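You operate a simulated robot arm through the tools that you are given. There is no shell and no other tool. Be economical: measure what you need, move in short steps, check, and stop when the job is done.

You are at the controls of a simulated two-armed robot. One attempt, no reset.

JOB
Put the hooks and caps cartons in the wooden box and shut it.
Fine: hold the box still with one hand while the other slides its lid. Set down upright: what you pick out.

The check looks at the end state, three seconds after you hand in, the way a careful person would. Anything else that was tipped, shoved, dropped, spilled or broken makes it a failure. Lids that push on must go on centred and level and be pressed home; caps that screw on are set level and turned clockwise until they are tight.

ROBOT AND FRAMES
Two 6-joint arms with two-finger parallel grippers on one trunk, on a base that drives. Base frame: it is fixed to the floor where the robot stands at the start and does not move with it; the origin is under the middle of the robot, x ahead of it, y to its left, z up; the surface under the hand at the start is at about z = 0.82. Readings come in m, degrees, newtons and seconds.
The left shoulder is at the start at [0.06, 0.187, 1.147], the right one opposite. With the tool pointing down near the work surface each hand reaches from about 0.22 to 0.62 m from the robot's upright axis, wherever it stands, measured 20 degrees to its own side. Places, roughly: box [0.5, 0.1, 0.8]; box lid [0.5, 0.1, 0.9]. Payload 1.57 kg a hand.
The tool frame of a hand sits at the grasp point between the pads (the TCP): z along the fingers, y along the line on which they close. The tips reach 0.03 m beyond it. Largest opening 0.11 m; finger width 0.024, thickness 0.012; the body of the gripper, 0.048 by 0.112 m, starts 0.078 m behind the TCP.
Orientation is that of the tool frame in the base frame, as a unit quaternion [x, y, z, w]. With the fingers straight down and closing along the base's y, the tool's x points along the base's -x, its y along +y and its z along -z.

CONTROLS
- The arms move only by the tool play_rows. It takes "left_steps", "right_steps" or both (then of equal length, played together; a hand with none holds still); each is a list that holds one entry, the list of rows, each a list of 7 numbers: the shift along the base's x, y, z in m, then the turn, a rotation vector about the base's x, y, z in degrees, then the gripper command, from -1 (fully open) to 1 (shut), values between in proportion. In form: [[[dx, dy, dz, wx, wy, wz, fingers], ...]]. A call has 1 to 10 rows; each row shifts and turns the commanded pose from where the row before left it. Each row takes 0.2 s and may step no farther than 0.05 m and 8.6 degrees from the row before; otherwise, or with a gripper value out of range, the whole call is refused. A pose out of reach is approached as far as the arm can. The call stops where the force on the tool passes 40 N (or 10 N more than at its start, if that is more) or the arm is blocked; 0.2 s more then pass. Each finger travels about 0.153 m/s and halts on what it meets, pressing with about 33 N; the grip force reading is that of the motor and also rises with nothing between the fingers. The clock runs only during rows and for 0.2 s after the last one: add rows that do not move to give the fingers time. It gives the time, the measured TCP pose, the force on the tool (base axes), the opening and the grip force at its end, in the units of the frame above (readings bear some noise), with the torque about the TCP (base axes, N m) and any sound that the robot's microphone picked up.
- Cameras (640 x 400 px; columns grow to the right, rows downward): "scene" is now at [0.0143, 0.0028, 1.6829]; the picture's right is [0.03, -1.00, 0.00], its down [-0.81, -0.02, -0.59] and it looks along [0.59, 0.02, -0.81] (base axes); focal length 267 px, centre (320, 200). "left" rides on the left gripper at [0.07, -0.016, -0.141] in its tool frame; the picture's right is [0.23, 0.97, 0.00], its down [-0.86, 0.20, -0.48] and it looks along [-0.47, 0.11, 0.88] (tool axes); focal length 222 px, centre (320, 200). "right" rides on the right gripper at [0.07, 0.016, -0.141] in its tool frame; the picture's right is [-0.23, 0.97, 0.00], its down [-0.86, -0.20, -0.48] and it looks along [-0.47, -0.11, 0.88] (tool axes); focal length 222 px, centre (320, 200). There is no depth. A picture from a camera that has moved, and an enlarged one, comes with that camera's place and axes in the base frame and with its lens.
- get_image(camera): a new picture of that camera. No time passes.
- slide_trunk(by): slides the trunk up (or, below 0, down) by that many m; the arms and the scene camera ride with it, the base frame stays. It gives what a move gives, with no picture.
- roll_base(legs): drives the robot by 1 to 6 legs, each [ahead, left, turn to the left] in m, m and degrees, along the robot's own axes; the way and the turn of a leg run together, so that a leg with both is an arc; at most 1.5 m and 180 degrees a leg. The arms and the cameras ride along, it lands a little off, and it stops where it bumps. It gives what a move gives.
- pan_tilt(pan, tilt): turns the head with the scene camera to pan (to the left, within 86 degrees either way) and tilt (down, from -29 to 69), counted from straight ahead of the robot. It gives what a move gives.
- zoom(camera, box): a new picture of the part [left, top, right, bottom] of that camera's present view, enlarged. No time passes.
- close_job(): hands the job in; it is judged then, once.

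Work in short steps. Places have to be worked out from the pictures, the camera data and where the tool is seen: move nearer, look again, correct. Check each grasp and each placing, and mend what went wrong. You have 120 turns and 92 pictures in all, those below and enlarged ones among them. Open the grippers and draw the arms clear of the work before you hand the job in, unless the task says otherwise; then end with one line.

The tools are called as name(argument=value, ...) on one line, values as JSON. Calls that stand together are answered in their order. play_rows: Moves the arms, as the interface text tells. Its arguments: {"type":"object","properties":{"left_steps":{"type":"array","items":{"type":"array","items":{"type":"array","items":{"type":"number"}}}},"right_steps":{"type":"array","items":{"type":"array","items":{"type":"array","items":{"type":"number"}}}}},"required":[]} The other tools are called the same way: slide_trunk (by) slides the trunk up or down; roll_base (legs) drives the base; pan_tilt (pan, tilt) turns the head that bears the scene camera; get_image (camera) takes a picture; zoom (camera, box) takes an enlarged picture of a part of a camera's view; close_job () hands the job in.

At the start:

```text
time_s: 0.0
left_position: [0.3836, 0.1368, 1.1268]
left_tool_rot: [0.0, 1.0, 0.0, 0.0]
left_force: [0.2, -0.6, -0.6]
left_moment: [-0.02, 0.04, -0.01]
left_finger_gap: 0.1101
left_gripper_force: 0.1
right_position: [0.4089, -0.2281, 1.0962]
right_tool_rot: [0.0, 1.0, 0.0, 0.001]
right_force: [0.2, 0.5, -0.4]
right_moment: [-0.02, 0.0, -0.01]
right_finger_gap: 0.1099
right_gripper_force: 0.0
trunk travel left (down, up): [-0.775, 0.215]
robot x, y, heading: [0.0007, 0.0012, -0.1]
head pan, tilt: [1.7, 53.9]
```

scene: 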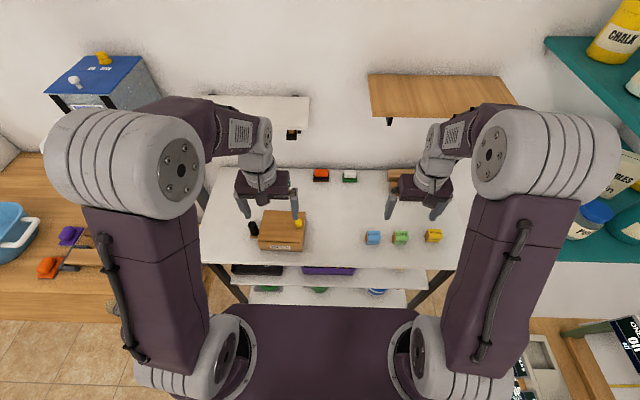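
right: 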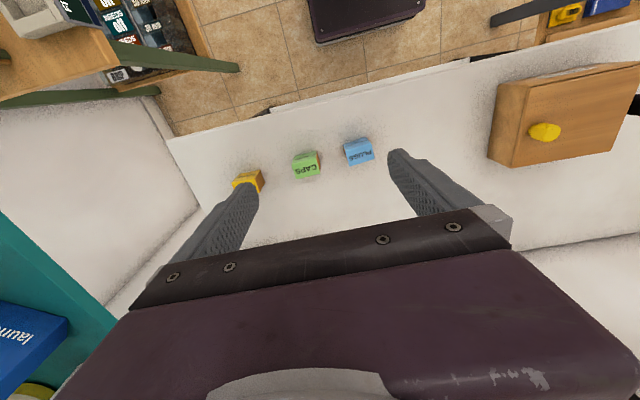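
left: 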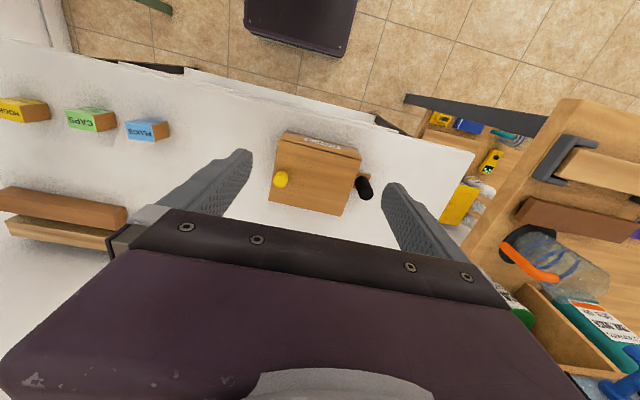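

The box with a yellow knob lid is at the left and three cartons (plugs, caps, hooks?) at the right. I zoom in to see details.

zoom(camera="scene", box=[230, 190, 330, 260])

zoom(camera="scene", box=[350, 210, 450, 270])

zoom(camera="left", box=[240, 110, 400, 230])

zoom(camera="right", box=[220, 110, 400, 210])

```text
5.71 times, centred on (280, 225) of scene
camera zoom: at [0.0143, 0.0028, 1.6829], right [0.03, -1.0, 0.0], down [-0.81, -0.02, -0.59], along [0.59, 0.02, -0.81], focal length 1523 px, centre (549, 57)
```

zoom: 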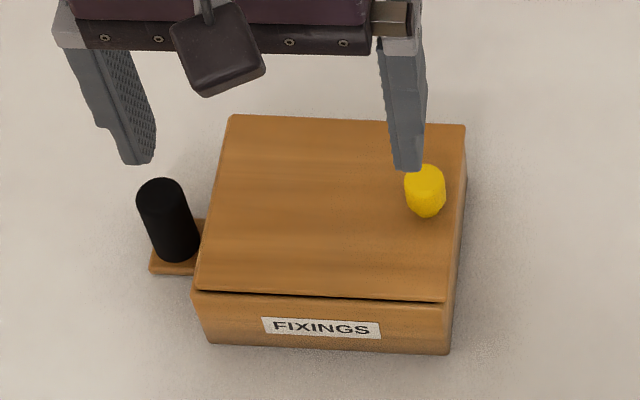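

```text
6.40 times, centred on (400, 240) of scene
camera zoom: at [0.0143, 0.0028, 1.6829], right [0.03, -1.0, 0.0], down [-0.81, -0.02, -0.59], along [0.59, 0.02, -0.81], focal length 1706 px, centre (-192, -56)
```

zoom: 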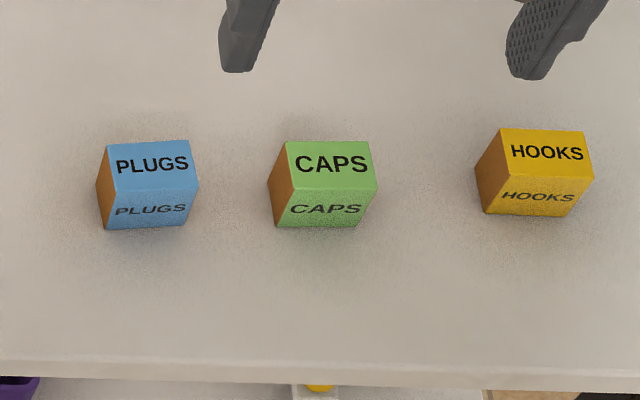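

```text
3.33 times, centred on (320, 170) of left
camera zoom: at [0.3122, 0.1207, 1.2685], right [-0.23, 0.97, 0.0], down [0.86, 0.2, 0.48], along [0.47, 0.11, -0.88], focal length 740 px, centre (320, 300)
```

zoom: 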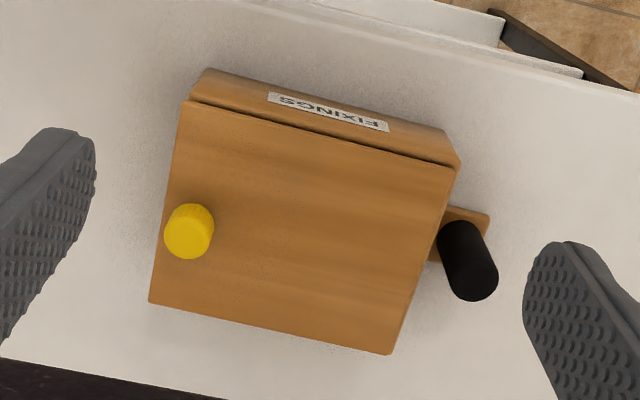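

```text
3.56 times, centred on (310, 160) of right
camera zoom: at [0.3392, -0.2137, 1.2386], right [0.23, 0.97, 0.0], down [0.86, -0.2, 0.48], along [0.47, -0.11, -0.88], focal length 790 px, centre (356, 342)
```

zoom: 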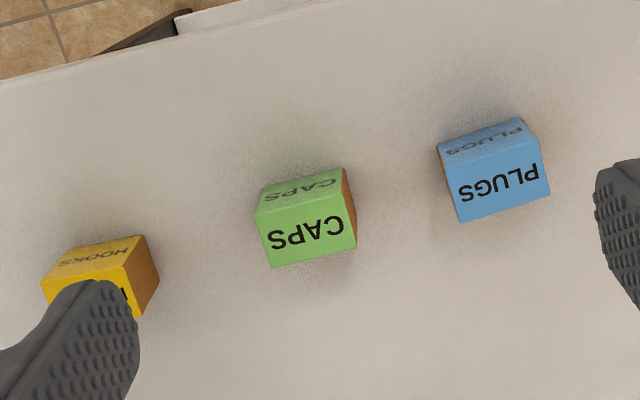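

Box spans about x 0.415–0.54, y 0.075–0.22, top 0.89, with a black post (hold handle) near (0.476, 0.25), knob at (0.485, 0.093). I turn the left hand 90° and bring it above the post.

play_rows(left_steps=[[[0.009, 0.011, -0.006, 0, 0, -8.5, -1], [0.009, 0.011, -0.006, 0, 0, -8.5, -1], [0.009, 0.011, -0.006, 0, 0, -8.5, -1], [0.009, 0.011, -0.006, 0, 0, -8.5, -1], [0.009, 0.011, -0.006, 0, 0, -8.5, -1], [0.009, 0.011, -0.006, 0, 0, -8.5, -1], [0.009, 0.011, -0.006, 0, 0, -8.5, -1], [0.009, 0.011, -0.006, 0, 0, -8.5, -1], [0.009, 0.011, -0.006, 0, 0, -8.5, -1], [0.009, 0.011, -0.006, 0, 0, -8.5, -1]]])

get_image(camera="left")

zoom(camera="scene", box=[220, 180, 340, 260])

```text
time_s: 2.2
left_position: [0.4709, 0.247, 1.0657]
left_tool_rot: [0.677, 0.736, -0.001, 0.0]
left_force: [0.2, -0.2, -0.9]
left_moment: [-0.01, 0.01, 0.0]
left_finger_gap: 0.11
left_gripper_force: 0.1
right_position: [0.4092, -0.2286, 1.0958]
right_tool_rot: [0.0, 1.0, 0.0, -0.001]
right_force: [0.3, 0.2, 0.0]
right_moment: [0.01, 0.05, 0.01]
right_finger_gap: 0.1099
right_gripper_force: 0.2
trunk travel left (down, up): [-0.775, 0.215]
robot x, y, heading: [-0.002, -0.0024, -0.2]
head pan, tilt: [1.7, 53.9]
```

```text
84 pictures are left
camera left: at [0.4489, 0.3162, 1.2078], right [0.95, 0.31, 0.0], down [0.27, -0.83, 0.48], along [0.15, -0.46, -0.88], focal length 222 px, centre (320, 200)
```

left: 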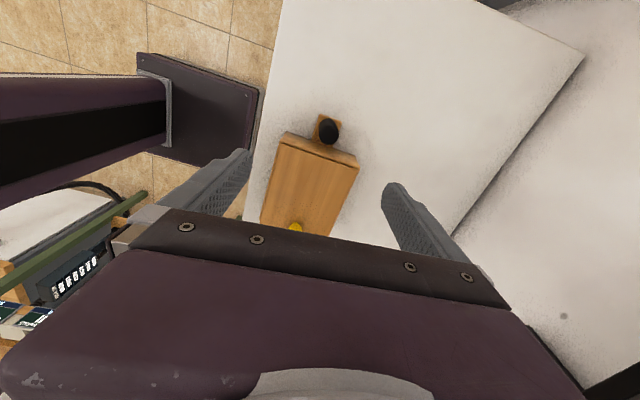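

```text
5.00 times, centred on (280, 220) of scene
camera zoom: at [0.0149, 0.0035, 1.6829], right [0.03, -1.0, 0.0], down [-0.81, -0.02, -0.59], along [0.59, 0.02, -0.81], focal length 1333 px, centre (520, 100)
```

zoom: 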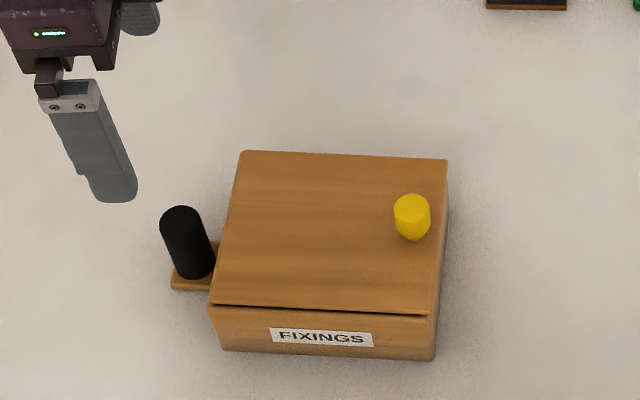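

The post is at about (0.477, 0.256). I lower the left hand partway over it and look again.

play_rows(left_steps=[[[0.003, 0.004, -0.04, 0, 0, -5, -1], [0.003, 0.004, -0.04, 0, 0, 0, -1], [0, 0, -0.025, 0, 0, 0, -1]]])

get_image(camera="left")

zoom(camera="scene", box=[220, 180, 340, 260])

```text
time_s: 3.0
left_position: [0.4755, 0.2535, 0.9625]
left_tool_rot: [0.707, 0.708, 0.0, 0.0]
left_force: [0.4, -0.4, 0.0]
left_moment: [-0.02, 0.02, 0.03]
left_finger_gap: 0.1101
left_gripper_force: 0.1
right_position: [0.4084, -0.2293, 1.0961]
right_tool_rot: [0.0, 1.0, 0.0, -0.001]
right_force: [0.2, 0.0, -1.0]
right_moment: [0.02, 0.04, 0.01]
right_finger_gap: 0.1098
right_gripper_force: 0.0
trunk travel left (down, up): [-0.775, 0.215]
robot x, y, heading: [-0.002, 0.001, -0.4]
head pan, tilt: [1.7, 53.9]
```

```text
82 pictures are left
camera left: at [0.4589, 0.3234, 1.1036], right [0.97, 0.23, 0.0], down [0.2, -0.86, 0.48], along [0.11, -0.47, -0.88], focal length 222 px, centre (320, 200)
```

left: 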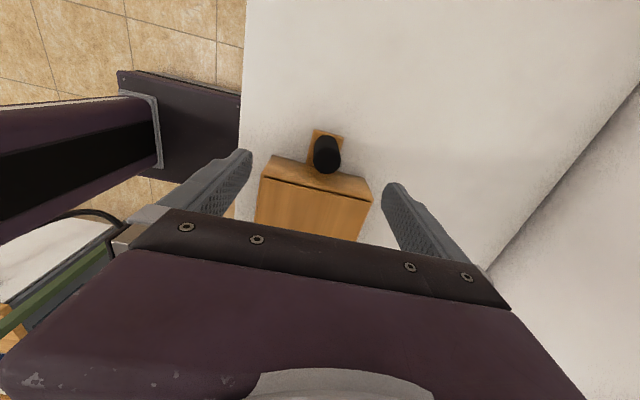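

```text
5.00 times, centred on (280, 220) of scene
camera zoom: at [0.0141, 0.0027, 1.6829], right [0.03, -1.0, 0.0], down [-0.81, -0.02, -0.59], along [0.59, 0.02, -0.81], focal length 1333 px, centre (520, 100)
```

zoom: 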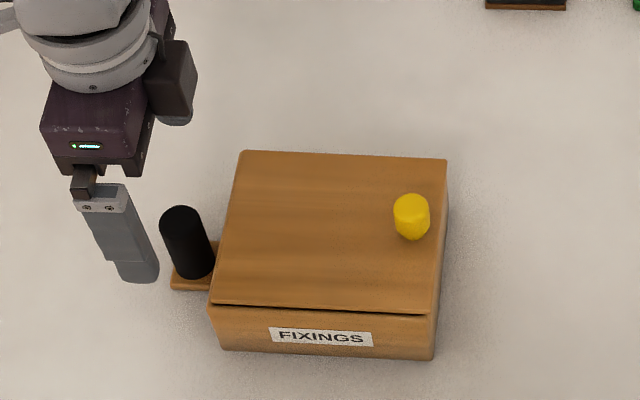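

Post reads about (0.480, 0.259). I lower to z ≈ 0.875 and close on it.

play_rows(left_steps=[[[0.002, 0.003, -0.03, 0, 0, 0, -1], [0.002, 0.002, -0.03, 0, 0, 0, -1], [0, 0, -0.027, 0, 0, 0, -1], [0, 0, 0, 0, 0, 0, -1]]])

zoom(camera="left", box=[200, 80, 440, 230])

```text
time_s: 4.0
left_position: [0.4783, 0.2601, 0.8736]
left_tool_rot: [0.707, 0.707, 0.0, 0.0]
left_force: [0.0, 0.0, -0.2]
left_moment: [0.0, 0.01, 0.02]
left_finger_gap: 0.1102
left_gripper_force: 0.0
right_position: [0.4094, -0.2275, 1.0957]
right_tool_rot: [0.0, 1.0, 0.0, 0.0]
right_force: [-0.3, 0.0, 0.3]
right_moment: [-0.02, 0.04, 0.01]
right_finger_gap: 0.1101
right_gripper_force: 0.0
trunk travel left (down, up): [-0.775, 0.215]
robot x, y, heading: [-0.0002, -0.0013, 0.1]
head pan, tilt: [1.7, 53.9]
```

```text
2.67 times, centred on (320, 155) of left
camera zoom: at [0.4619, 0.3298, 1.0155], right [0.97, 0.23, 0.0], down [0.2, -0.86, 0.48], along [0.11, -0.47, -0.88], focal length 592 px, centre (320, 320)
```

zoom: 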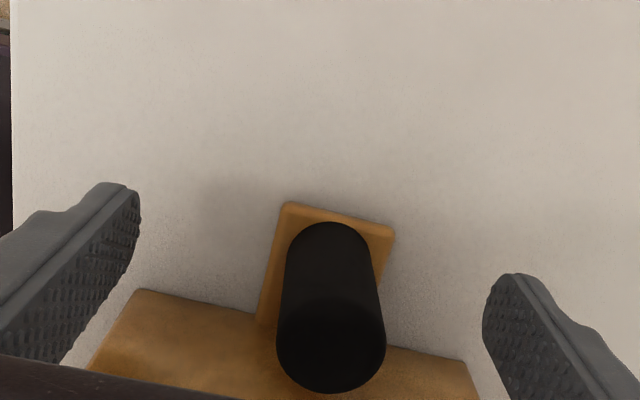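

Post is between the fingers at ≈(0.480, 0.262); tiny correction and close.

play_rows(left_steps=[[[0.002, 0.002, 0, 0, 0, 0, -1], [0, 0, 0, 0, 0, 0, -0.3], [0, 0, 0, 0, 0, 0, 0.2], [0, 0, 0, 0, 0, 0, 1], [0, 0, 0, 0, 0, 0, 1]]])

zoom(camera="scene", box=[220, 180, 340, 260])

```text
time_s: 5.2
left_position: [0.4826, 0.261, 0.8741]
left_tool_rot: [0.707, 0.707, -0.001, 0.0]
left_force: [0.6, 0.6, 2.9]
left_moment: [-0.03, 0.22, 0.06]
left_finger_gap: 0.0295
left_gripper_force: 33.4
right_position: [0.4086, -0.2289, 1.0967]
right_tool_rot: [0.0, 1.0, 0.0, 0.0]
right_force: [0.7, -0.2, 0.5]
right_moment: [-0.02, 0.0, 0.02]
right_finger_gap: 0.11
right_gripper_force: 0.0
trunk travel left (down, up): [-0.775, 0.215]
robot x, y, heading: [0.0008, 0.0041, 0.1]
head pan, tilt: [1.7, 53.9]
```

```text
5.00 times, centred on (280, 220) of scene
camera zoom: at [0.0142, 0.0028, 1.6829], right [0.03, -1.0, 0.0], down [-0.81, -0.02, -0.59], along [0.59, 0.02, -0.81], focal length 1333 px, centre (520, 100)
```

zoom: 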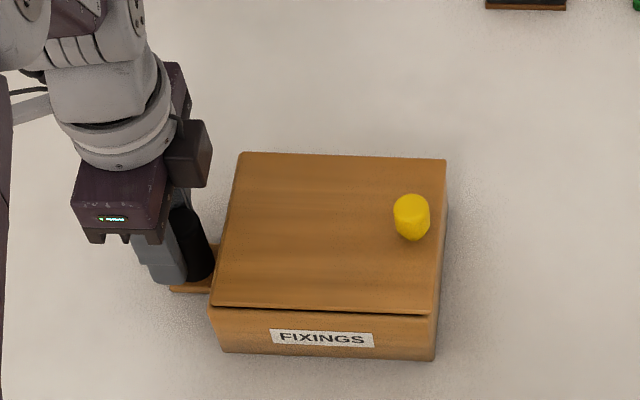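

The handle is gripped firmly. Now the right hand moves over the knob (≈(0.479, 0.093)).

play_rows(right_steps=[[[0.01, 0.046, 0, 0, 0, 0, -0.2], [0.01, 0.046, 0, 0, 0, 0, -0.2], [0.01, 0.046, 0, 0, 0, 0, -0.2], [0.01, 0.046, -0.01, 0, 0, 0, -0.2], [0.01, 0.046, -0.02, 0, 0, 0, -0.2], [0.01, 0.046, -0.02, 0, 0, 0, -0.2], [0.01, 0.046, -0.02, 0, 0, 0, -0.2]]])

get_image(camera="right")

get_image(camera="scene")

```text
refused: row 5 steps farther than a row can; nothing moved
```

```text
78 pictures are left
camera right: at [0.3392, -0.2137, 1.2386], right [0.23, 0.97, 0.0], down [0.86, -0.2, 0.48], along [0.47, -0.11, -0.88], focal length 222 px, centre (320, 200)
```

right: 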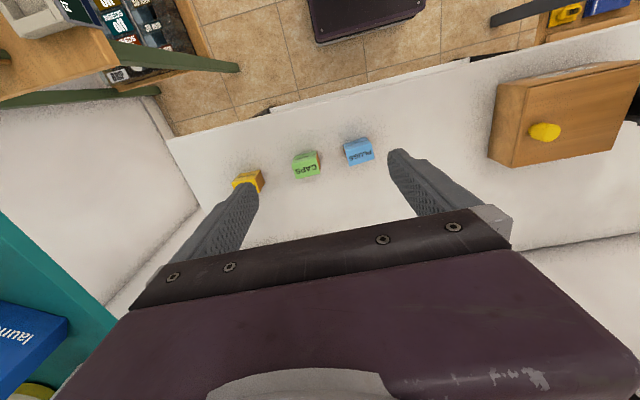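

```text
77 pictures are left
camera scene: at [0.0142, 0.0028, 1.6829], right [0.03, -1.0, 0.0], down [-0.81, -0.02, -0.59], along [0.59, 0.02, -0.81], focal length 267 px, centre (320, 200)
```

scene: 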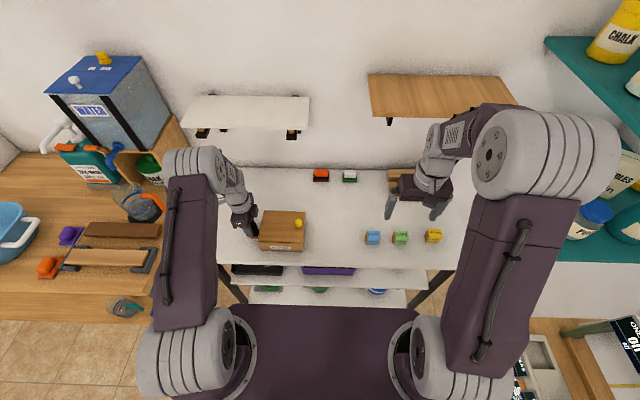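

The step was slightly too long; I repeat it with shorter rows.

play_rows(right_steps=[[[0.009, 0.04, 0, 0, 0, 0, -0.2], [0.009, 0.04, 0, 0, 0, 0, -0.2], [0.009, 0.04, -0.01, 0, 0, 0, -0.2], [0.009, 0.04, -0.01, 0, 0, 0, -0.2], [0.009, 0.04, -0.01, 0, 0, 0, -0.2], [0.009, 0.04, -0.01, 0, 0, 0, -0.2], [0.008, 0.04, -0.015, 0, 0, 0, -0.2], [0.008, 0.04, -0.015, 0, 0, 0, -0.2]]])

get_image(camera="right")

get_image(camera="scene")

```text
time_s: 7.0
left_position: [0.4815, 0.2626, 0.8737]
left_tool_rot: [0.707, 0.707, -0.001, -0.001]
left_force: [0.7, 0.3, 1.6]
left_moment: [0.14, 0.33, 0.0]
left_finger_gap: 0.0292
left_gripper_force: 32.8
right_position: [0.4806, 0.0952, 1.027]
right_tool_rot: [0.0, 1.0, -0.001, 0.0]
right_force: [0.0, 0.2, 0.3]
right_moment: [0.01, 0.04, -0.02]
right_finger_gap: 0.0659
right_gripper_force: 0.1
trunk travel left (down, up): [-0.775, 0.215]
robot x, y, heading: [0.0002, -0.0005, 0.1]
head pan, tilt: [1.7, 53.9]
```

```text
76 pictures are left
camera right: at [0.4105, 0.1102, 1.1699], right [0.23, 0.97, 0.0], down [0.86, -0.2, 0.48], along [0.47, -0.11, -0.88], focal length 222 px, centre (320, 200)
```

right: 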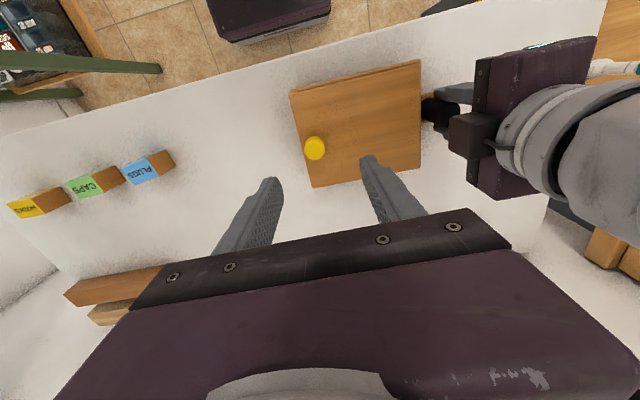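

```text
75 pictures are left
camera scene: at [0.014, 0.0036, 1.683], right [0.03, -1.0, 0.0], down [-0.81, -0.02, -0.59], along [0.59, 0.02, -0.81], focal length 267 px, centre (320, 200)
```

scene: 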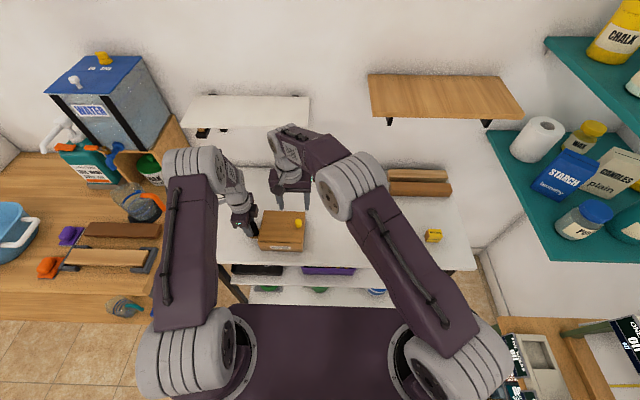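

Knob at ≈(0.477, 0.089). I align and come down to z ≈ 0.94.

play_rows(right_steps=[[[-0.003, -0.006, -0.04, 0, 0, 0, -0.2], [0, 0, -0.045, 0, 0, 0, -0.2], [0, 0, 0, 0, 0, 0, -0.2]]])

zoom(camera="right", box=[200, 80, 440, 230])

zoom(camera="scene", box=[220, 180, 340, 260])

```text
time_s: 7.8
left_position: [0.4817, 0.2617, 0.8745]
left_tool_rot: [0.707, 0.707, 0.0, 0.0]
left_force: [0.9, 0.7, 4.7]
left_moment: [-0.07, 0.44, 0.04]
left_finger_gap: 0.0291
left_gripper_force: 32.9
right_position: [0.4757, 0.0837, 0.9432]
right_tool_rot: [0.0, 1.0, 0.0, 0.0]
right_force: [0.5, 0.6, 1.0]
right_moment: [0.01, 0.01, -0.02]
right_finger_gap: 0.0661
right_gripper_force: 0.2
trunk travel left (down, up): [-0.775, 0.215]
robot x, y, heading: [0.0002, -0.0016, 0.4]
head pan, tilt: [1.7, 53.9]
```

```text
2.67 times, centred on (320, 155) of right
camera zoom: at [0.4066, 0.0984, 1.0861], right [0.23, 0.97, 0.0], down [0.85, -0.2, 0.48], along [0.47, -0.11, -0.88], focal length 592 px, centre (320, 320)
```

zoom: 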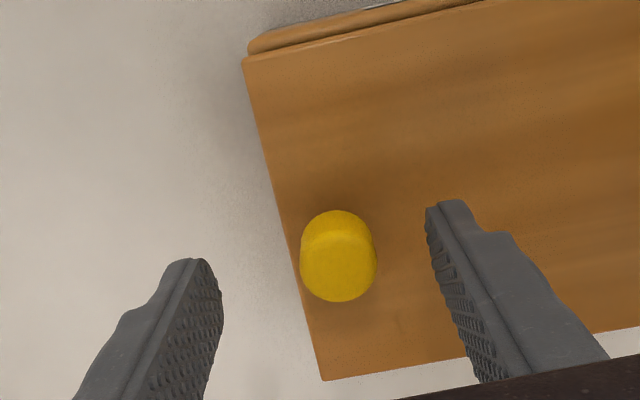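

```text
5.00 times, centred on (280, 220) of scene
camera zoom: at [0.014, 0.003, 1.6829], right [0.03, -1.0, 0.0], down [-0.81, -0.02, -0.59], along [0.59, 0.02, -0.81], focal length 1333 px, centre (520, 100)
```

zoom: 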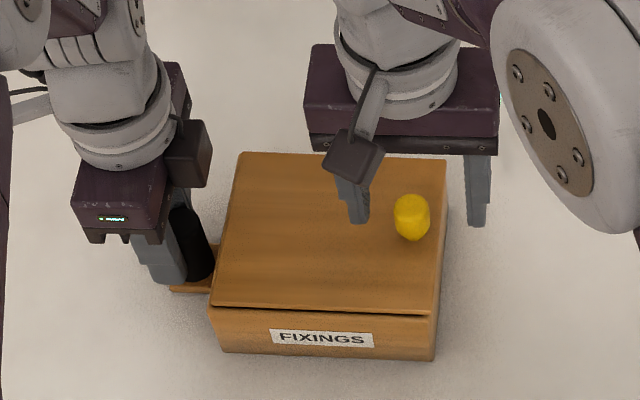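

Knob ≈(0.481, 0.087). I shift a little, descend to just over the lid and close gently.

play_rows(right_steps=[[[0.005, 0.003, -0.01, 0, 0, 0, -0.2], [0, 0, -0.008, 0, 0, 0, -0.2], [0, 0, 0, 0, 0, 0, 0.2], [0, 0, 0, 0, 0, 0, 0.6], [0, 0, 0, 0, 0, 0, 1], [0, 0, 0, 0, 0, 0, 1]]])

zoom(camera="right", box=[200, 80, 440, 230])

zoom(camera="scene", box=[220, 180, 340, 260])

```text
time_s: 9.2
left_position: [0.4814, 0.2618, 0.8731]
left_tool_rot: [0.707, 0.707, 0.0, 0.0]
left_force: [1.9, -1.9, 6.3]
left_moment: [-0.56, 0.66, 0.06]
left_finger_gap: 0.0293
left_gripper_force: 32.6
right_position: [0.4798, 0.0879, 0.9244]
right_tool_rot: [0.001, 1.0, 0.0, 0.0]
right_force: [-1.0, 2.0, 0.6]
right_moment: [0.38, -0.36, 0.06]
right_finger_gap: 0.0232
right_gripper_force: 33.3
trunk travel left (down, up): [-0.775, 0.215]
robot x, y, heading: [0.004, 0.0013, -0.2]
head pan, tilt: [1.7, 53.9]
```

```text
2.67 times, centred on (320, 155) of right
camera zoom: at [0.4111, 0.1023, 1.067], right [0.23, 0.97, 0.0], down [0.86, -0.2, 0.48], along [0.47, -0.11, -0.88], focal length 592 px, centre (320, 320)
```

zoom: 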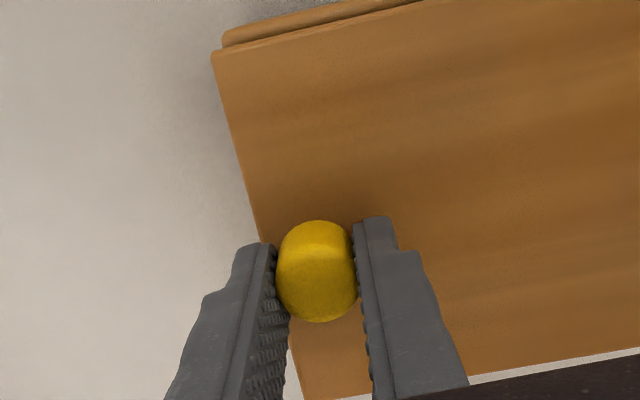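

```text
5.00 times, centred on (280, 220) of scene
camera zoom: at [0.014, 0.003, 1.6829], right [0.03, -1.0, 0.0], down [-0.81, -0.02, -0.59], along [0.59, 0.02, -0.81], focal length 1333 px, centre (520, 100)
```

zoom: 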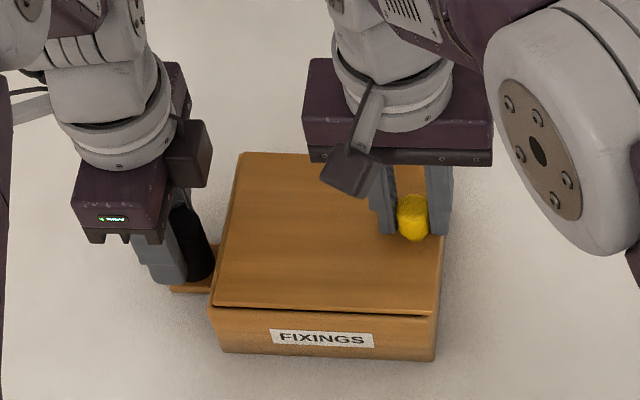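

Knob held. I try a small pull toward −y along the box axis.

play_rows(right_steps=[[[0, -0.005, 0, 0, 0, 0, 1], [0, -0.005, 0, 0, 0, 0, 1], [-0.001, -0.005, 0, 0, 0, 0, 1], [0, 0, 0, 0, 0, 0, 1]]])

zoom(camera="scene", box=[220, 180, 340, 260])

```text
time_s: 10.2
left_position: [0.4827, 0.2613, 0.8741]
left_tool_rot: [0.707, 0.707, -0.001, 0.001]
left_force: [-2.1, -3.9, 5.2]
left_moment: [-0.27, -0.54, -0.34]
left_finger_gap: 0.0295
left_gripper_force: 32.2
right_position: [0.4801, 0.0718, 0.9251]
right_tool_rot: [0.0, 1.0, 0.0, 0.001]
right_force: [6.2, 2.9, 3.5]
right_moment: [-0.34, -0.16, -0.1]
right_finger_gap: 0.0229
right_gripper_force: 33.4
trunk travel left (down, up): [-0.775, 0.215]
robot x, y, heading: [-0.0028, -0.0003, 0.1]
head pan, tilt: [1.7, 53.9]
```

```text
5.00 times, centred on (280, 220) of scene
camera zoom: at [0.014, 0.0025, 1.683], right [0.03, -1.0, 0.0], down [-0.81, -0.02, -0.59], along [0.59, 0.02, -0.81], focal length 1333 px, centre (520, 100)
```

zoom: 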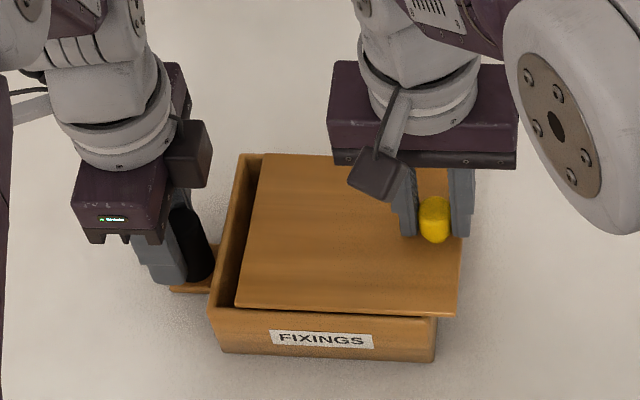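

The lid slides. I continue pulling, easing slightly +x to relieve the side force.

play_rows(right_steps=[[[0.001, -0.007, 0, 0, 0, 0, 1], [0, -0.007, 0, 0, 0, 0, 1], [0, -0.007, 0, 0, 0, 0, 1], [0, -0.007, 0, 0, 0, 0, 1], [0, 0, 0, 0, 0, 0, 1]]])

zoom(camera="scene", box=[220, 180, 340, 260])

```text
time_s: 11.4
left_position: [0.4795, 0.2628, 0.8759]
left_tool_rot: [0.707, 0.707, 0.0, 0.0]
left_force: [2.7, -2.7, 0.0]
left_moment: [0.11, 0.76, 0.15]
left_finger_gap: 0.0295
left_gripper_force: 33.0
right_position: [0.4786, 0.0447, 0.9239]
right_tool_rot: [0.0, 1.0, 0.0, 0.001]
right_force: [-3.5, 3.5, 23.1]
right_moment: [0.71, 0.7, 0.08]
right_finger_gap: 0.0229
right_gripper_force: 33.0
trunk travel left (down, up): [-0.775, 0.215]
robot x, y, heading: [0.0007, -0.0006, 0.3]
head pan, tilt: [1.7, 53.9]
```

```text
5.00 times, centred on (280, 220) of scene
camera zoom: at [0.0104, 0.0028, 1.683], right [0.03, -1.0, 0.0], down [-0.81, -0.02, -0.59], along [0.59, 0.02, -0.81], focal length 1333 px, centre (520, 100)
```

zoom: 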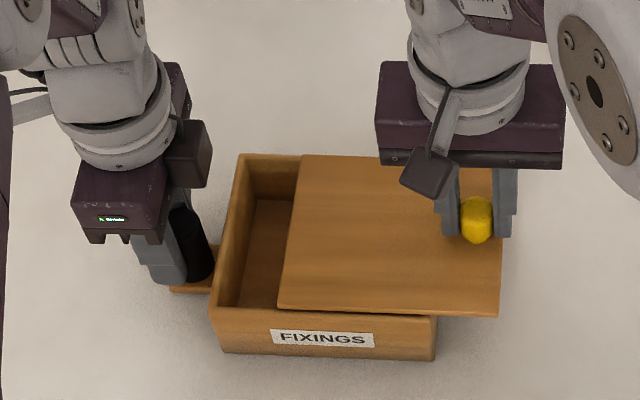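

The tool sees 23 N upward, so I ease up a millimetre while continuing.

play_rows(right_steps=[[[0, 0, 0.0015, 0, 0, 0, 1], [0, -0.007, 0, 0, 0, 0, 1], [0, -0.007, 0, 0, 0, 0, 1], [0, -0.007, 0, 0, 0, 0, 1], [0, 0, 0, 0, 0, 0, 1]]])

zoom(camera="scene", box=[220, 180, 340, 260])

```text
time_s: 12.6
left_position: [0.4805, 0.2614, 0.8739]
left_tool_rot: [0.707, 0.707, 0.0, 0.0]
left_force: [-1.7, -3.4, 1.9]
left_moment: [-0.03, 0.55, 0.09]
left_finger_gap: 0.0294
left_gripper_force: 32.7
right_position: [0.4786, 0.0253, 0.925]
right_tool_rot: [0.0, 1.0, 0.0, -0.001]
right_force: [-2.1, 3.5, 1.7]
right_moment: [0.52, -0.02, 0.02]
right_finger_gap: 0.0228
right_gripper_force: 33.3
trunk travel left (down, up): [-0.775, 0.215]
robot x, y, heading: [-0.0026, -0.0016, -0.1]
head pan, tilt: [1.7, 53.9]
```

```text
5.00 times, centred on (280, 220) of scene
camera zoom: at [0.0134, 0.003, 1.6828], right [0.03, -1.0, 0.0], down [-0.81, -0.02, -0.59], along [0.59, 0.02, -0.81], focal length 1333 px, centre (520, 100)
```

zoom: 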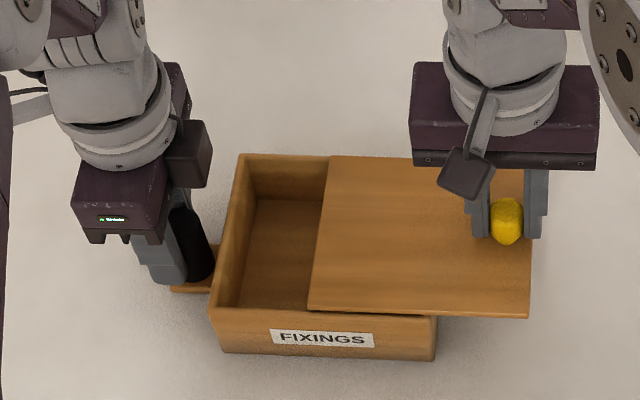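

Sliding well. I look closely at how the lid is captured at the box's right end before pulling further.

zoom(camera="scene", box=[268, 200, 328, 256])

get_image(camera="right")

get_image(camera="left")

```text
7.14 times, centred on (298, 228) of scene
camera zoom: at [0.0134, 0.003, 1.6828], right [0.03, -1.0, 0.0], down [-0.81, -0.02, -0.59], along [0.59, 0.02, -0.81], focal length 1904 px, centre (477, 0)
```

zoom: 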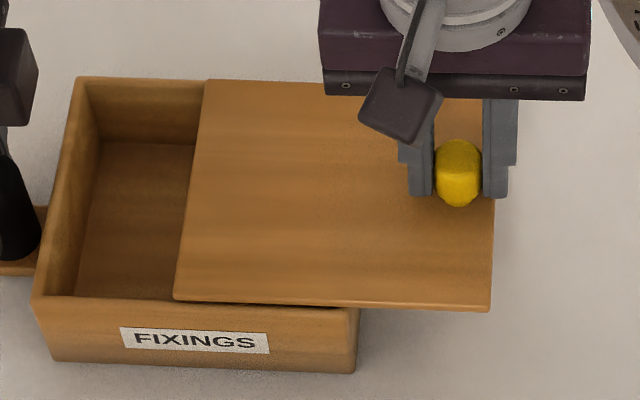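

```text
66 pictures are left
camera right: at [0.41, 0.0395, 1.0667], right [0.23, 0.97, 0.0], down [0.86, -0.2, 0.48], along [0.47, -0.11, -0.88], focal length 222 px, centre (320, 200)
```

right: 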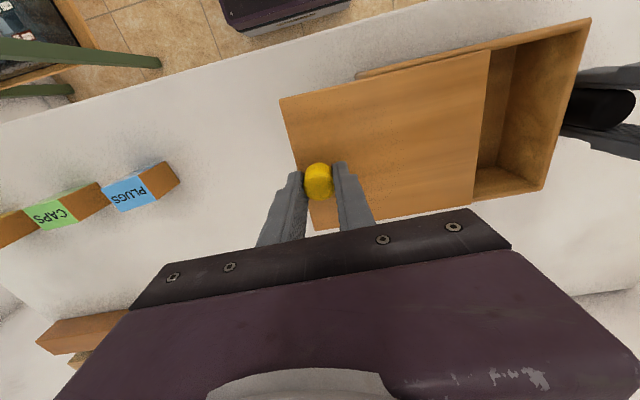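

```text
65 pictures are left
camera left: at [0.4641, 0.3319, 1.0156], right [0.97, 0.23, 0.0], down [0.2, -0.86, 0.48], along [0.11, -0.47, -0.88], focal length 222 px, centre (320, 200)
```

left: 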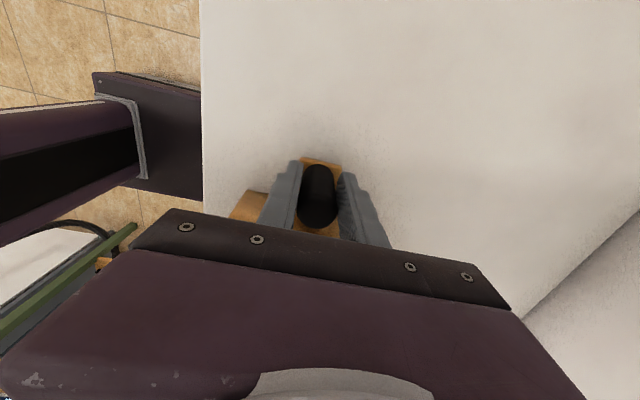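

To learn if the lid is captured, I lift it a few millimetres and read the force.

play_rows(right_steps=[[[0, 0, 0.002, 0, 0, 0, 1], [0, 0, 0.002, 0, 0, 0, 1], [0, 0, 0, 0, 0, 0, 1]]])

zoom(camera="scene", box=[268, 200, 328, 256])

```text
time_s: 13.4
left_position: [0.4827, 0.2628, 0.8742]
left_tool_rot: [0.707, 0.707, 0.001, 0.001]
left_force: [-1.5, -3.1, 9.9]
left_moment: [-0.86, -0.23, 0.23]
left_finger_gap: 0.0292
left_gripper_force: 33.2
right_position: [0.4794, 0.0243, 0.9283]
right_tool_rot: [0.0, 1.0, -0.001, -0.001]
right_force: [-1.4, 3.8, -6.0]
right_moment: [-0.91, 0.52, -0.02]
right_finger_gap: 0.0234
right_gripper_force: 32.9
trunk travel left (down, up): [-0.775, 0.215]
robot x, y, heading: [0.0008, -0.0006, 0.2]
head pan, tilt: [1.7, 53.9]
```

```text
7.14 times, centred on (298, 228) of scene
camera zoom: at [0.0142, 0.0029, 1.6829], right [0.03, -1.0, 0.0], down [-0.81, -0.02, -0.59], along [0.59, 0.02, -0.81], focal length 1904 px, centre (477, 0)
```

zoom: 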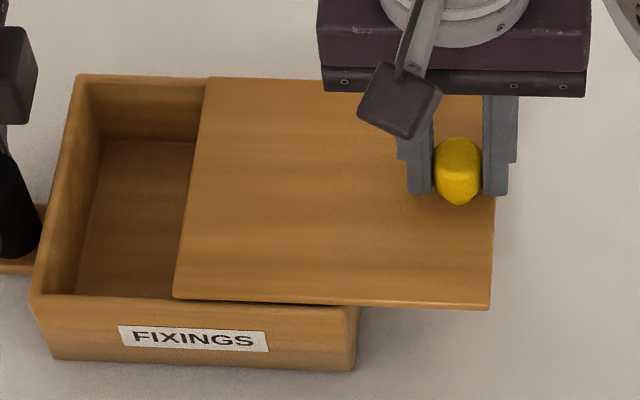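

The box itself rises with the lid, so it is captured on a slide. I lower back and pull further.

play_rows(right_steps=[[[0, 0, -0.002, 0, 0, 0, 1], [0, 0, -0.002, 0, 0, 0, 1], [0, -0.007, 0, 0, 0, 0, 1], [0, -0.007, 0, 0, 0, 0, 1], [0, -0.007, 0, 0, 0, 0, 1], [0, 0, 0, 0, 0, 0, 1]]])

zoom(camera="scene", box=[230, 185, 350, 260])

```text
time_s: 14.8
left_position: [0.4819, 0.2611, 0.8751]
left_tool_rot: [0.707, 0.707, 0.0, 0.0]
left_force: [0.5, -4.8, 7.4]
left_moment: [-0.37, -0.42, -0.12]
left_finger_gap: 0.0294
left_gripper_force: 33.1
right_position: [0.4795, 0.0032, 0.9252]
right_tool_rot: [0.0, 1.0, 0.0, 0.0]
right_force: [0.7, 3.9, -1.3]
right_moment: [-0.42, 0.24, -0.05]
right_finger_gap: 0.0227
right_gripper_force: 32.6
trunk travel left (down, up): [-0.775, 0.215]
robot x, y, heading: [0.0019, 0.0026, -0.0]
head pan, tilt: [1.7, 53.9]
```

```text
5.33 times, centred on (290, 222) of scene
camera zoom: at [0.0144, 0.0025, 1.6829], right [0.03, -1.0, 0.0], down [-0.81, -0.02, -0.59], along [0.59, 0.02, -0.81], focal length 1422 px, centre (480, 80)
```

zoom: 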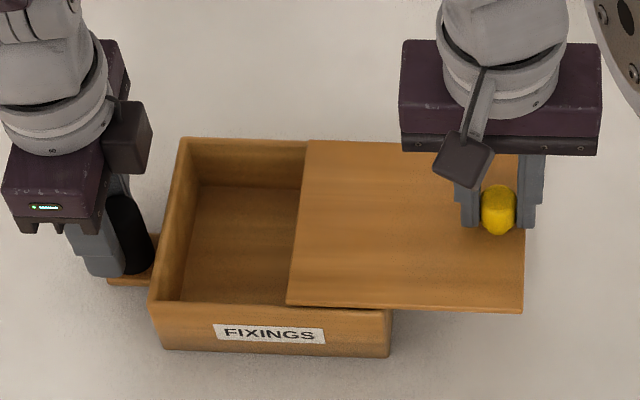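

Continue pulling about 3 cm more, watching for a stop.

play_rows(right_steps=[[[0, -0.006, 0, 0, 0, 0, 1], [0, -0.006, 0, 0, 0, 0, 1], [0, -0.006, 0, 0, 0, 0, 1], [0, -0.005, 0, 0, 0, 0, 1], [0, -0.005, 0, 0, 0, 0, 1], [0, 0, 0, 0, 0, 0, 1]]])

zoom(camera="scene", box=[230, 185, 350, 260])

```text
time_s: 16.0
left_position: [0.4819, 0.2586, 0.8743]
left_tool_rot: [0.708, 0.707, -0.001, 0.001]
left_force: [-0.8, -5.5, 2.4]
left_moment: [0.25, -0.41, -0.11]
left_finger_gap: 0.0292
left_gripper_force: 32.6
right_position: [0.4832, -0.0199, 0.9256]
right_tool_rot: [0.0, 1.0, 0.004, 0.002]
right_force: [0.6, 6.3, 0.3]
right_moment: [-0.45, 0.37, -0.12]
right_finger_gap: 0.0231
right_gripper_force: 33.7
trunk travel left (down, up): [-0.775, 0.215]
robot x, y, heading: [0.0015, -0.0025, 0.1]
head pan, tilt: [1.7, 53.9]
stopped in row 6 (left hand): the force on the tool passed its limit at 44 N (the readings are from after the stop); the commanded pose is now the measured one
```

```text
5.33 times, centred on (290, 222) of scene
camera zoom: at [0.0145, 0.0028, 1.6828], right [0.03, -1.0, 0.0], down [-0.81, -0.02, -0.59], along [0.59, 0.02, -0.81], focal length 1422 px, centre (480, 80)
```

zoom: 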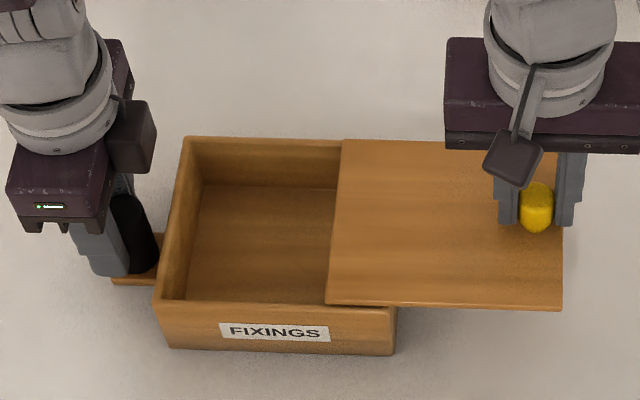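

The lid hit its stop with about 9 cm open. I release the knob and lift the right hand.

play_rows(right_steps=[[[0, 0, 0, 0, 0, 0, 0.3], [0, 0, 0, 0, 0, 0, -0.2], [0, 0, 0.03, 0, 0, 0, -0.2], [0, -0.02, 0.04, 0, 0, 0, -0.2], [0, -0.03, 0.02, 0, 0, 0, -0.2], [0, -0.045, 0, 0, 0, 0, -0.3], [0, -0.045, 0, 0, 0, 0, -0.3], [0, -0.045, 0, 0, 0, 0, -0.3], [0, -0.045, 0, 0, 0, 0, -0.3]]])

get_image(camera="right")

get_image(camera="scene")

```text
time_s: 18.0
left_position: [0.4819, 0.2589, 0.874]
left_tool_rot: [0.707, 0.708, -0.001, 0.001]
left_force: [0.0, -0.5, 0.2]
left_moment: [0.03, -0.1, -0.06]
left_finger_gap: 0.0293
left_gripper_force: 33.0
right_position: [0.4814, -0.2484, 1.0153]
right_tool_rot: [-0.001, 1.0, 0.004, 0.001]
right_force: [-0.4, -1.1, -0.1]
right_moment: [0.03, -0.01, 0.01]
right_finger_gap: 0.0715
right_gripper_force: 0.1
trunk travel left (down, up): [-0.775, 0.215]
robot x, y, heading: [-0.0018, 0.0036, 0.0]
head pan, tilt: [1.7, 53.9]
```

```text
61 pictures are left
camera right: at [0.4113, -0.234, 1.1586], right [0.23, 0.97, 0.01], down [0.85, -0.2, 0.48], along [0.47, -0.1, -0.88], focal length 222 px, centre (320, 200)
```

right: 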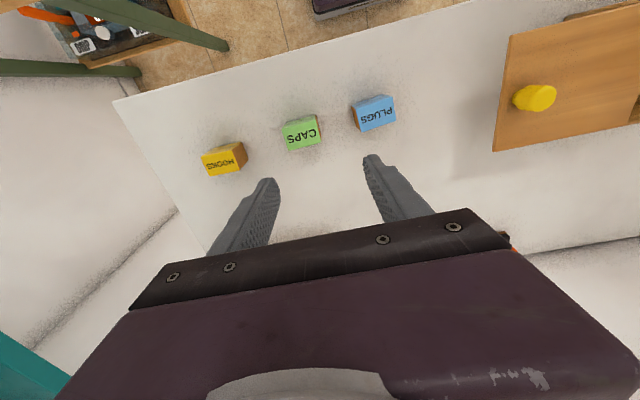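

```text
60 pictures are left
camera scene: at [0.0145, 0.001, 1.6829], right [0.03, -1.0, 0.0], down [-0.81, -0.02, -0.59], along [0.59, 0.02, -0.81], focal length 267 px, centre (320, 200)
```

scene: 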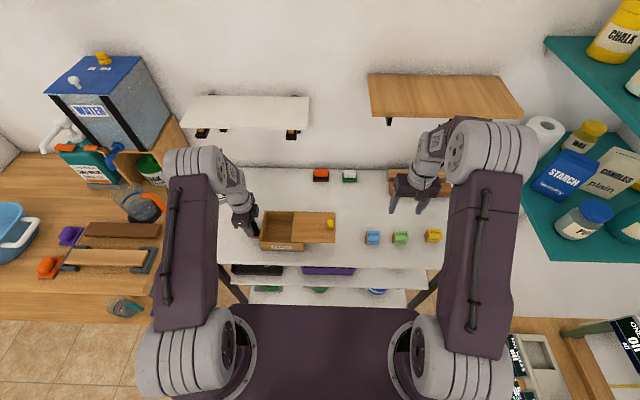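

Zoom on the cartons from the wrist for exact places and orientations.

zoom(camera="right", box=[190, 80, 350, 180])

```text
4.00 times, centred on (270, 130) of right
camera zoom: at [0.4113, -0.234, 1.1586], right [0.23, 0.97, 0.01], down [0.85, -0.2, 0.48], along [0.47, -0.1, -0.88], focal length 888 px, centre (520, 480)
```

zoom: 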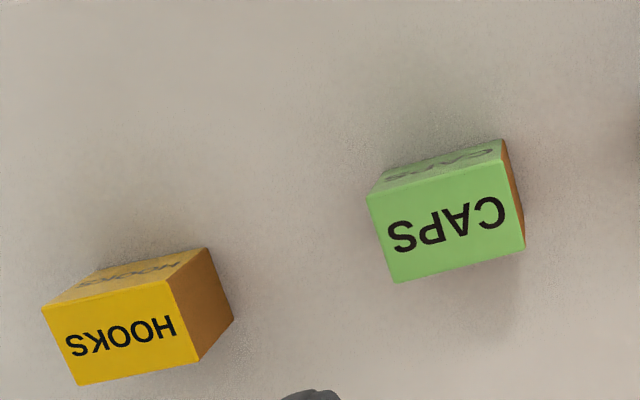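

CAPS centre ≈(0.4705, −0.2705), HOOKS ≈(0.481, −0.390), each ~0.030×0.046×0.044, axis-aligned. I go down over CAPS.

play_rows(right_steps=[[[-0.006, -0.011, -0.025, 0, 0, 0, -0.3], [-0.005, -0.011, -0.025, 0, 0, 0, -0.3], [0, 0, -0.035, 0, 0, 0, -0.3], [0, 0, 0, 0, 0, 0, -0.3]]])

zoom(camera="right", box=[200, 80, 440, 230])

```text
time_s: 19.0
left_position: [0.4813, 0.2601, 0.875]
left_tool_rot: [0.707, 0.707, -0.002, 0.001]
left_force: [-0.8, -0.3, 0.0]
left_moment: [-0.06, -0.2, -0.02]
left_finger_gap: 0.0294
left_gripper_force: 33.1
right_position: [0.4704, -0.2687, 0.93]
right_tool_rot: [0.0, 1.0, 0.003, 0.001]
right_force: [-0.2, -0.4, -0.8]
right_moment: [-0.01, -0.01, -0.01]
right_finger_gap: 0.0715
right_gripper_force: 0.1
trunk travel left (down, up): [-0.775, 0.215]
robot x, y, heading: [0.0005, -0.0011, -0.0]
head pan, tilt: [1.7, 53.9]
```

```text
2.67 times, centred on (320, 155) of right
camera zoom: at [0.4001, -0.255, 1.0724], right [0.23, 0.97, 0.01], down [0.85, -0.2, 0.48], along [0.47, -0.1, -0.88], focal length 592 px, centre (320, 320)
```

zoom: 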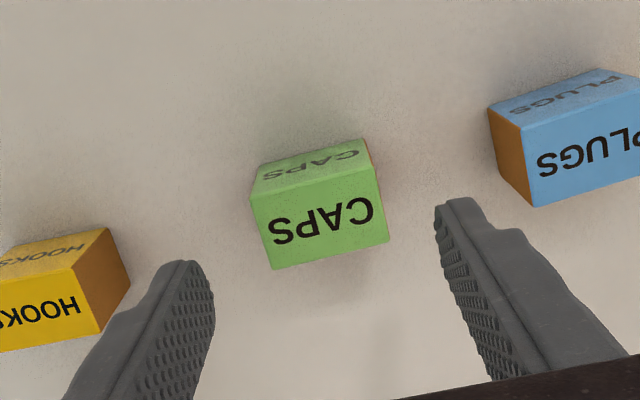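

CAPS is centred under the hand. I descend to 0.862 and close.

play_rows(right_steps=[[[0, -0.001, -0.035, 0, 0, 0, -0.3], [0, 0, -0.032, 0, 0, 0, -0.3], [0, 0, 0, 0, 0, 0, -0.3], [0, 0, 0, 0, 0, 0, 0], [0, 0, 0, 0, 0, 0, 0.3], [0, 0, 0, 0, 0, 0, 0.6], [0, 0, 0, 0, 0, 0, 0.6]]])

zoom(camera="right", box=[200, 80, 440, 230])

```text
time_s: 20.6
left_position: [0.4824, 0.2585, 0.8758]
left_tool_rot: [0.707, 0.708, -0.001, 0.001]
left_force: [-0.5, -0.6, 1.3]
left_moment: [-0.08, -0.23, -0.03]
left_finger_gap: 0.0293
left_gripper_force: 33.1
right_position: [0.4706, -0.272, 0.8624]
right_tool_rot: [-0.001, 1.0, 0.004, 0.001]
right_force: [0.1, 0.3, -0.1]
right_moment: [0.03, 0.01, 0.01]
right_finger_gap: 0.045
right_gripper_force: 33.2
trunk travel left (down, up): [-0.775, 0.215]
robot x, y, heading: [-0.001, -0.001, 0.2]
head pan, tilt: [1.7, 53.9]
```

```text
2.67 times, centred on (320, 155) of right
camera zoom: at [0.4011, -0.2578, 1.0046], right [0.23, 0.97, 0.01], down [0.85, -0.2, 0.48], along [0.47, -0.1, -0.88], focal length 592 px, centre (320, 320)
```

zoom: 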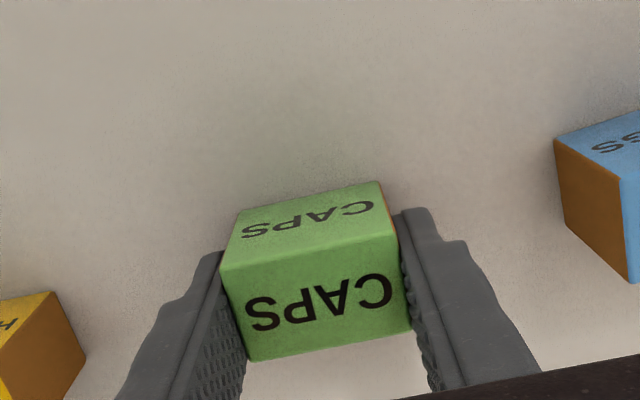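

Held (gap 0.045). Lift straight up, then carry across to above the box opening.

play_rows(right_steps=[[[0, 0, 0.02, 0, 0, 0, 0.6], [0, 0, 0.04, 0, 0, 0, 0.6], [0, 0, 0.04, 0, 0, 0, 0.6], [0, 0, 0.04, 0, 0, 0, 0.6], [0, 0.04, 0.01, 0, 0, 0, 0.6], [0, 0.045, 0, 0, 0, 0, 0.6], [0, 0.045, 0, 0, 0, 0, 0.6], [0.005, 0.045, 0, 0, 0, 0, 0.6], [0.005, 0.045, 0, 0, 0, 0, 0.6], [0.005, 0.045, 0, 0, 0, 0, 0.6]]])

play_rows(right_steps=[[[0.005, 0.045, 0, 0, 0, 0, 0.6], [0.005, 0.045, 0, 0, 0, 0, 0.6], [0.005, 0.045, 0, 0, 0, 0, 0.6], [0.004, 0.031, 0, 0, 0, 0, 0.6], [0, 0, 0, 0, 0, 0, 0.6]]])

get_image(camera="right")

zoom(camera="scene", box=[230, 180, 350, 260])

```text
time_s: 22.8
left_position: [0.4823, 0.2606, 0.8737]
left_tool_rot: [0.707, 0.707, -0.002, 0.001]
left_force: [0.9, 1.2, 0.6]
left_moment: [0.39, -0.01, 0.01]
left_finger_gap: 0.0294
left_gripper_force: 32.9
right_position: [0.4871, -0.006, 1.0144]
right_tool_rot: [0.0, 1.0, 0.002, 0.002]
right_force: [-0.6, -0.6, -0.3]
right_moment: [0.0, -0.05, -0.02]
right_finger_gap: 0.0451
right_gripper_force: 33.7
trunk travel left (down, up): [-0.775, 0.215]
robot x, y, heading: [0.0011, 0.0013, -0.2]
head pan, tilt: [1.7, 53.9]
```

```text
time_s: 24.0
left_position: [0.4823, 0.2605, 0.8733]
left_tool_rot: [0.707, 0.708, 0.0, 0.001]
left_force: [-0.4, 0.5, 0.2]
left_moment: [0.08, -0.14, -0.01]
left_finger_gap: 0.0295
left_gripper_force: 33.3
right_position: [0.4871, 0.1463, 1.0222]
right_tool_rot: [-0.001, 1.0, 0.003, 0.001]
right_force: [0.2, 0.0, 0.1]
right_moment: [0.0, -0.01, 0.01]
right_finger_gap: 0.0449
right_gripper_force: 33.1
right hand out of reach, approached as far as the arm can: row 4
trunk travel left (down, up): [-0.775, 0.215]
robot x, y, heading: [0.0032, 0.0014, 0.4]
head pan, tilt: [1.7, 53.9]
```

```text
56 pictures are left
camera right: at [0.4176, 0.1598, 1.1649], right [0.23, 0.97, 0.01], down [0.85, -0.2, 0.48], along [0.47, -0.1, -0.88], focal length 222 px, centre (320, 200)
```

right: 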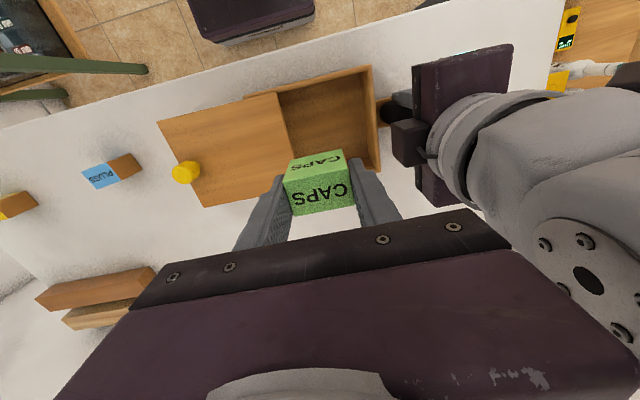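

```text
5.00 times, centred on (290, 220) of scene
camera zoom: at [0.014, 0.0032, 1.6829], right [0.03, -1.0, 0.0], down [-0.81, -0.02, -0.59], along [0.59, 0.02, -0.81], focal length 1333 px, centre (470, 100)
```

zoom: 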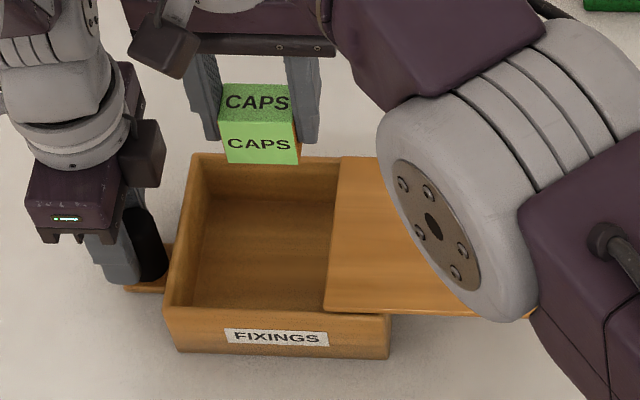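

The arm's reach ends near (0.487, 0.146). The cartons are only 3 cm deep, so I'll use rows at x ≈ 0.48 and 0.445 instead; I move toward (0.477, 0.159).

play_rows(right_steps=[[[-0.014, 0.0, -0.01, 0, 0, 0, 0.6], [-0.008, 0.0, -0.01, 0, 0, 0, 0.6], [0, 0, -0.01, 0, 0, 0, 0.6], [0, 0, 0, 0, 0, 0, 0.6]]])

```text
time_s: 25.0
left_position: [0.4811, 0.2595, 0.8734]
left_tool_rot: [0.707, 0.707, -0.001, 0.001]
left_force: [-1.0, 0.3, 2.4]
left_moment: [-0.1, -0.23, -0.02]
left_finger_gap: 0.0296
left_gripper_force: 32.9
right_position: [0.4653, 0.1453, 0.9932]
right_tool_rot: [0.0, 1.0, 0.003, 0.002]
right_force: [0.0, 0.5, -1.3]
right_moment: [0.03, 0.0, 0.02]
right_finger_gap: 0.0452
right_gripper_force: 32.7
trunk travel left (down, up): [-0.775, 0.215]
robot x, y, heading: [-0.0014, -0.0003, -0.3]
head pan, tilt: [1.7, 53.9]
```

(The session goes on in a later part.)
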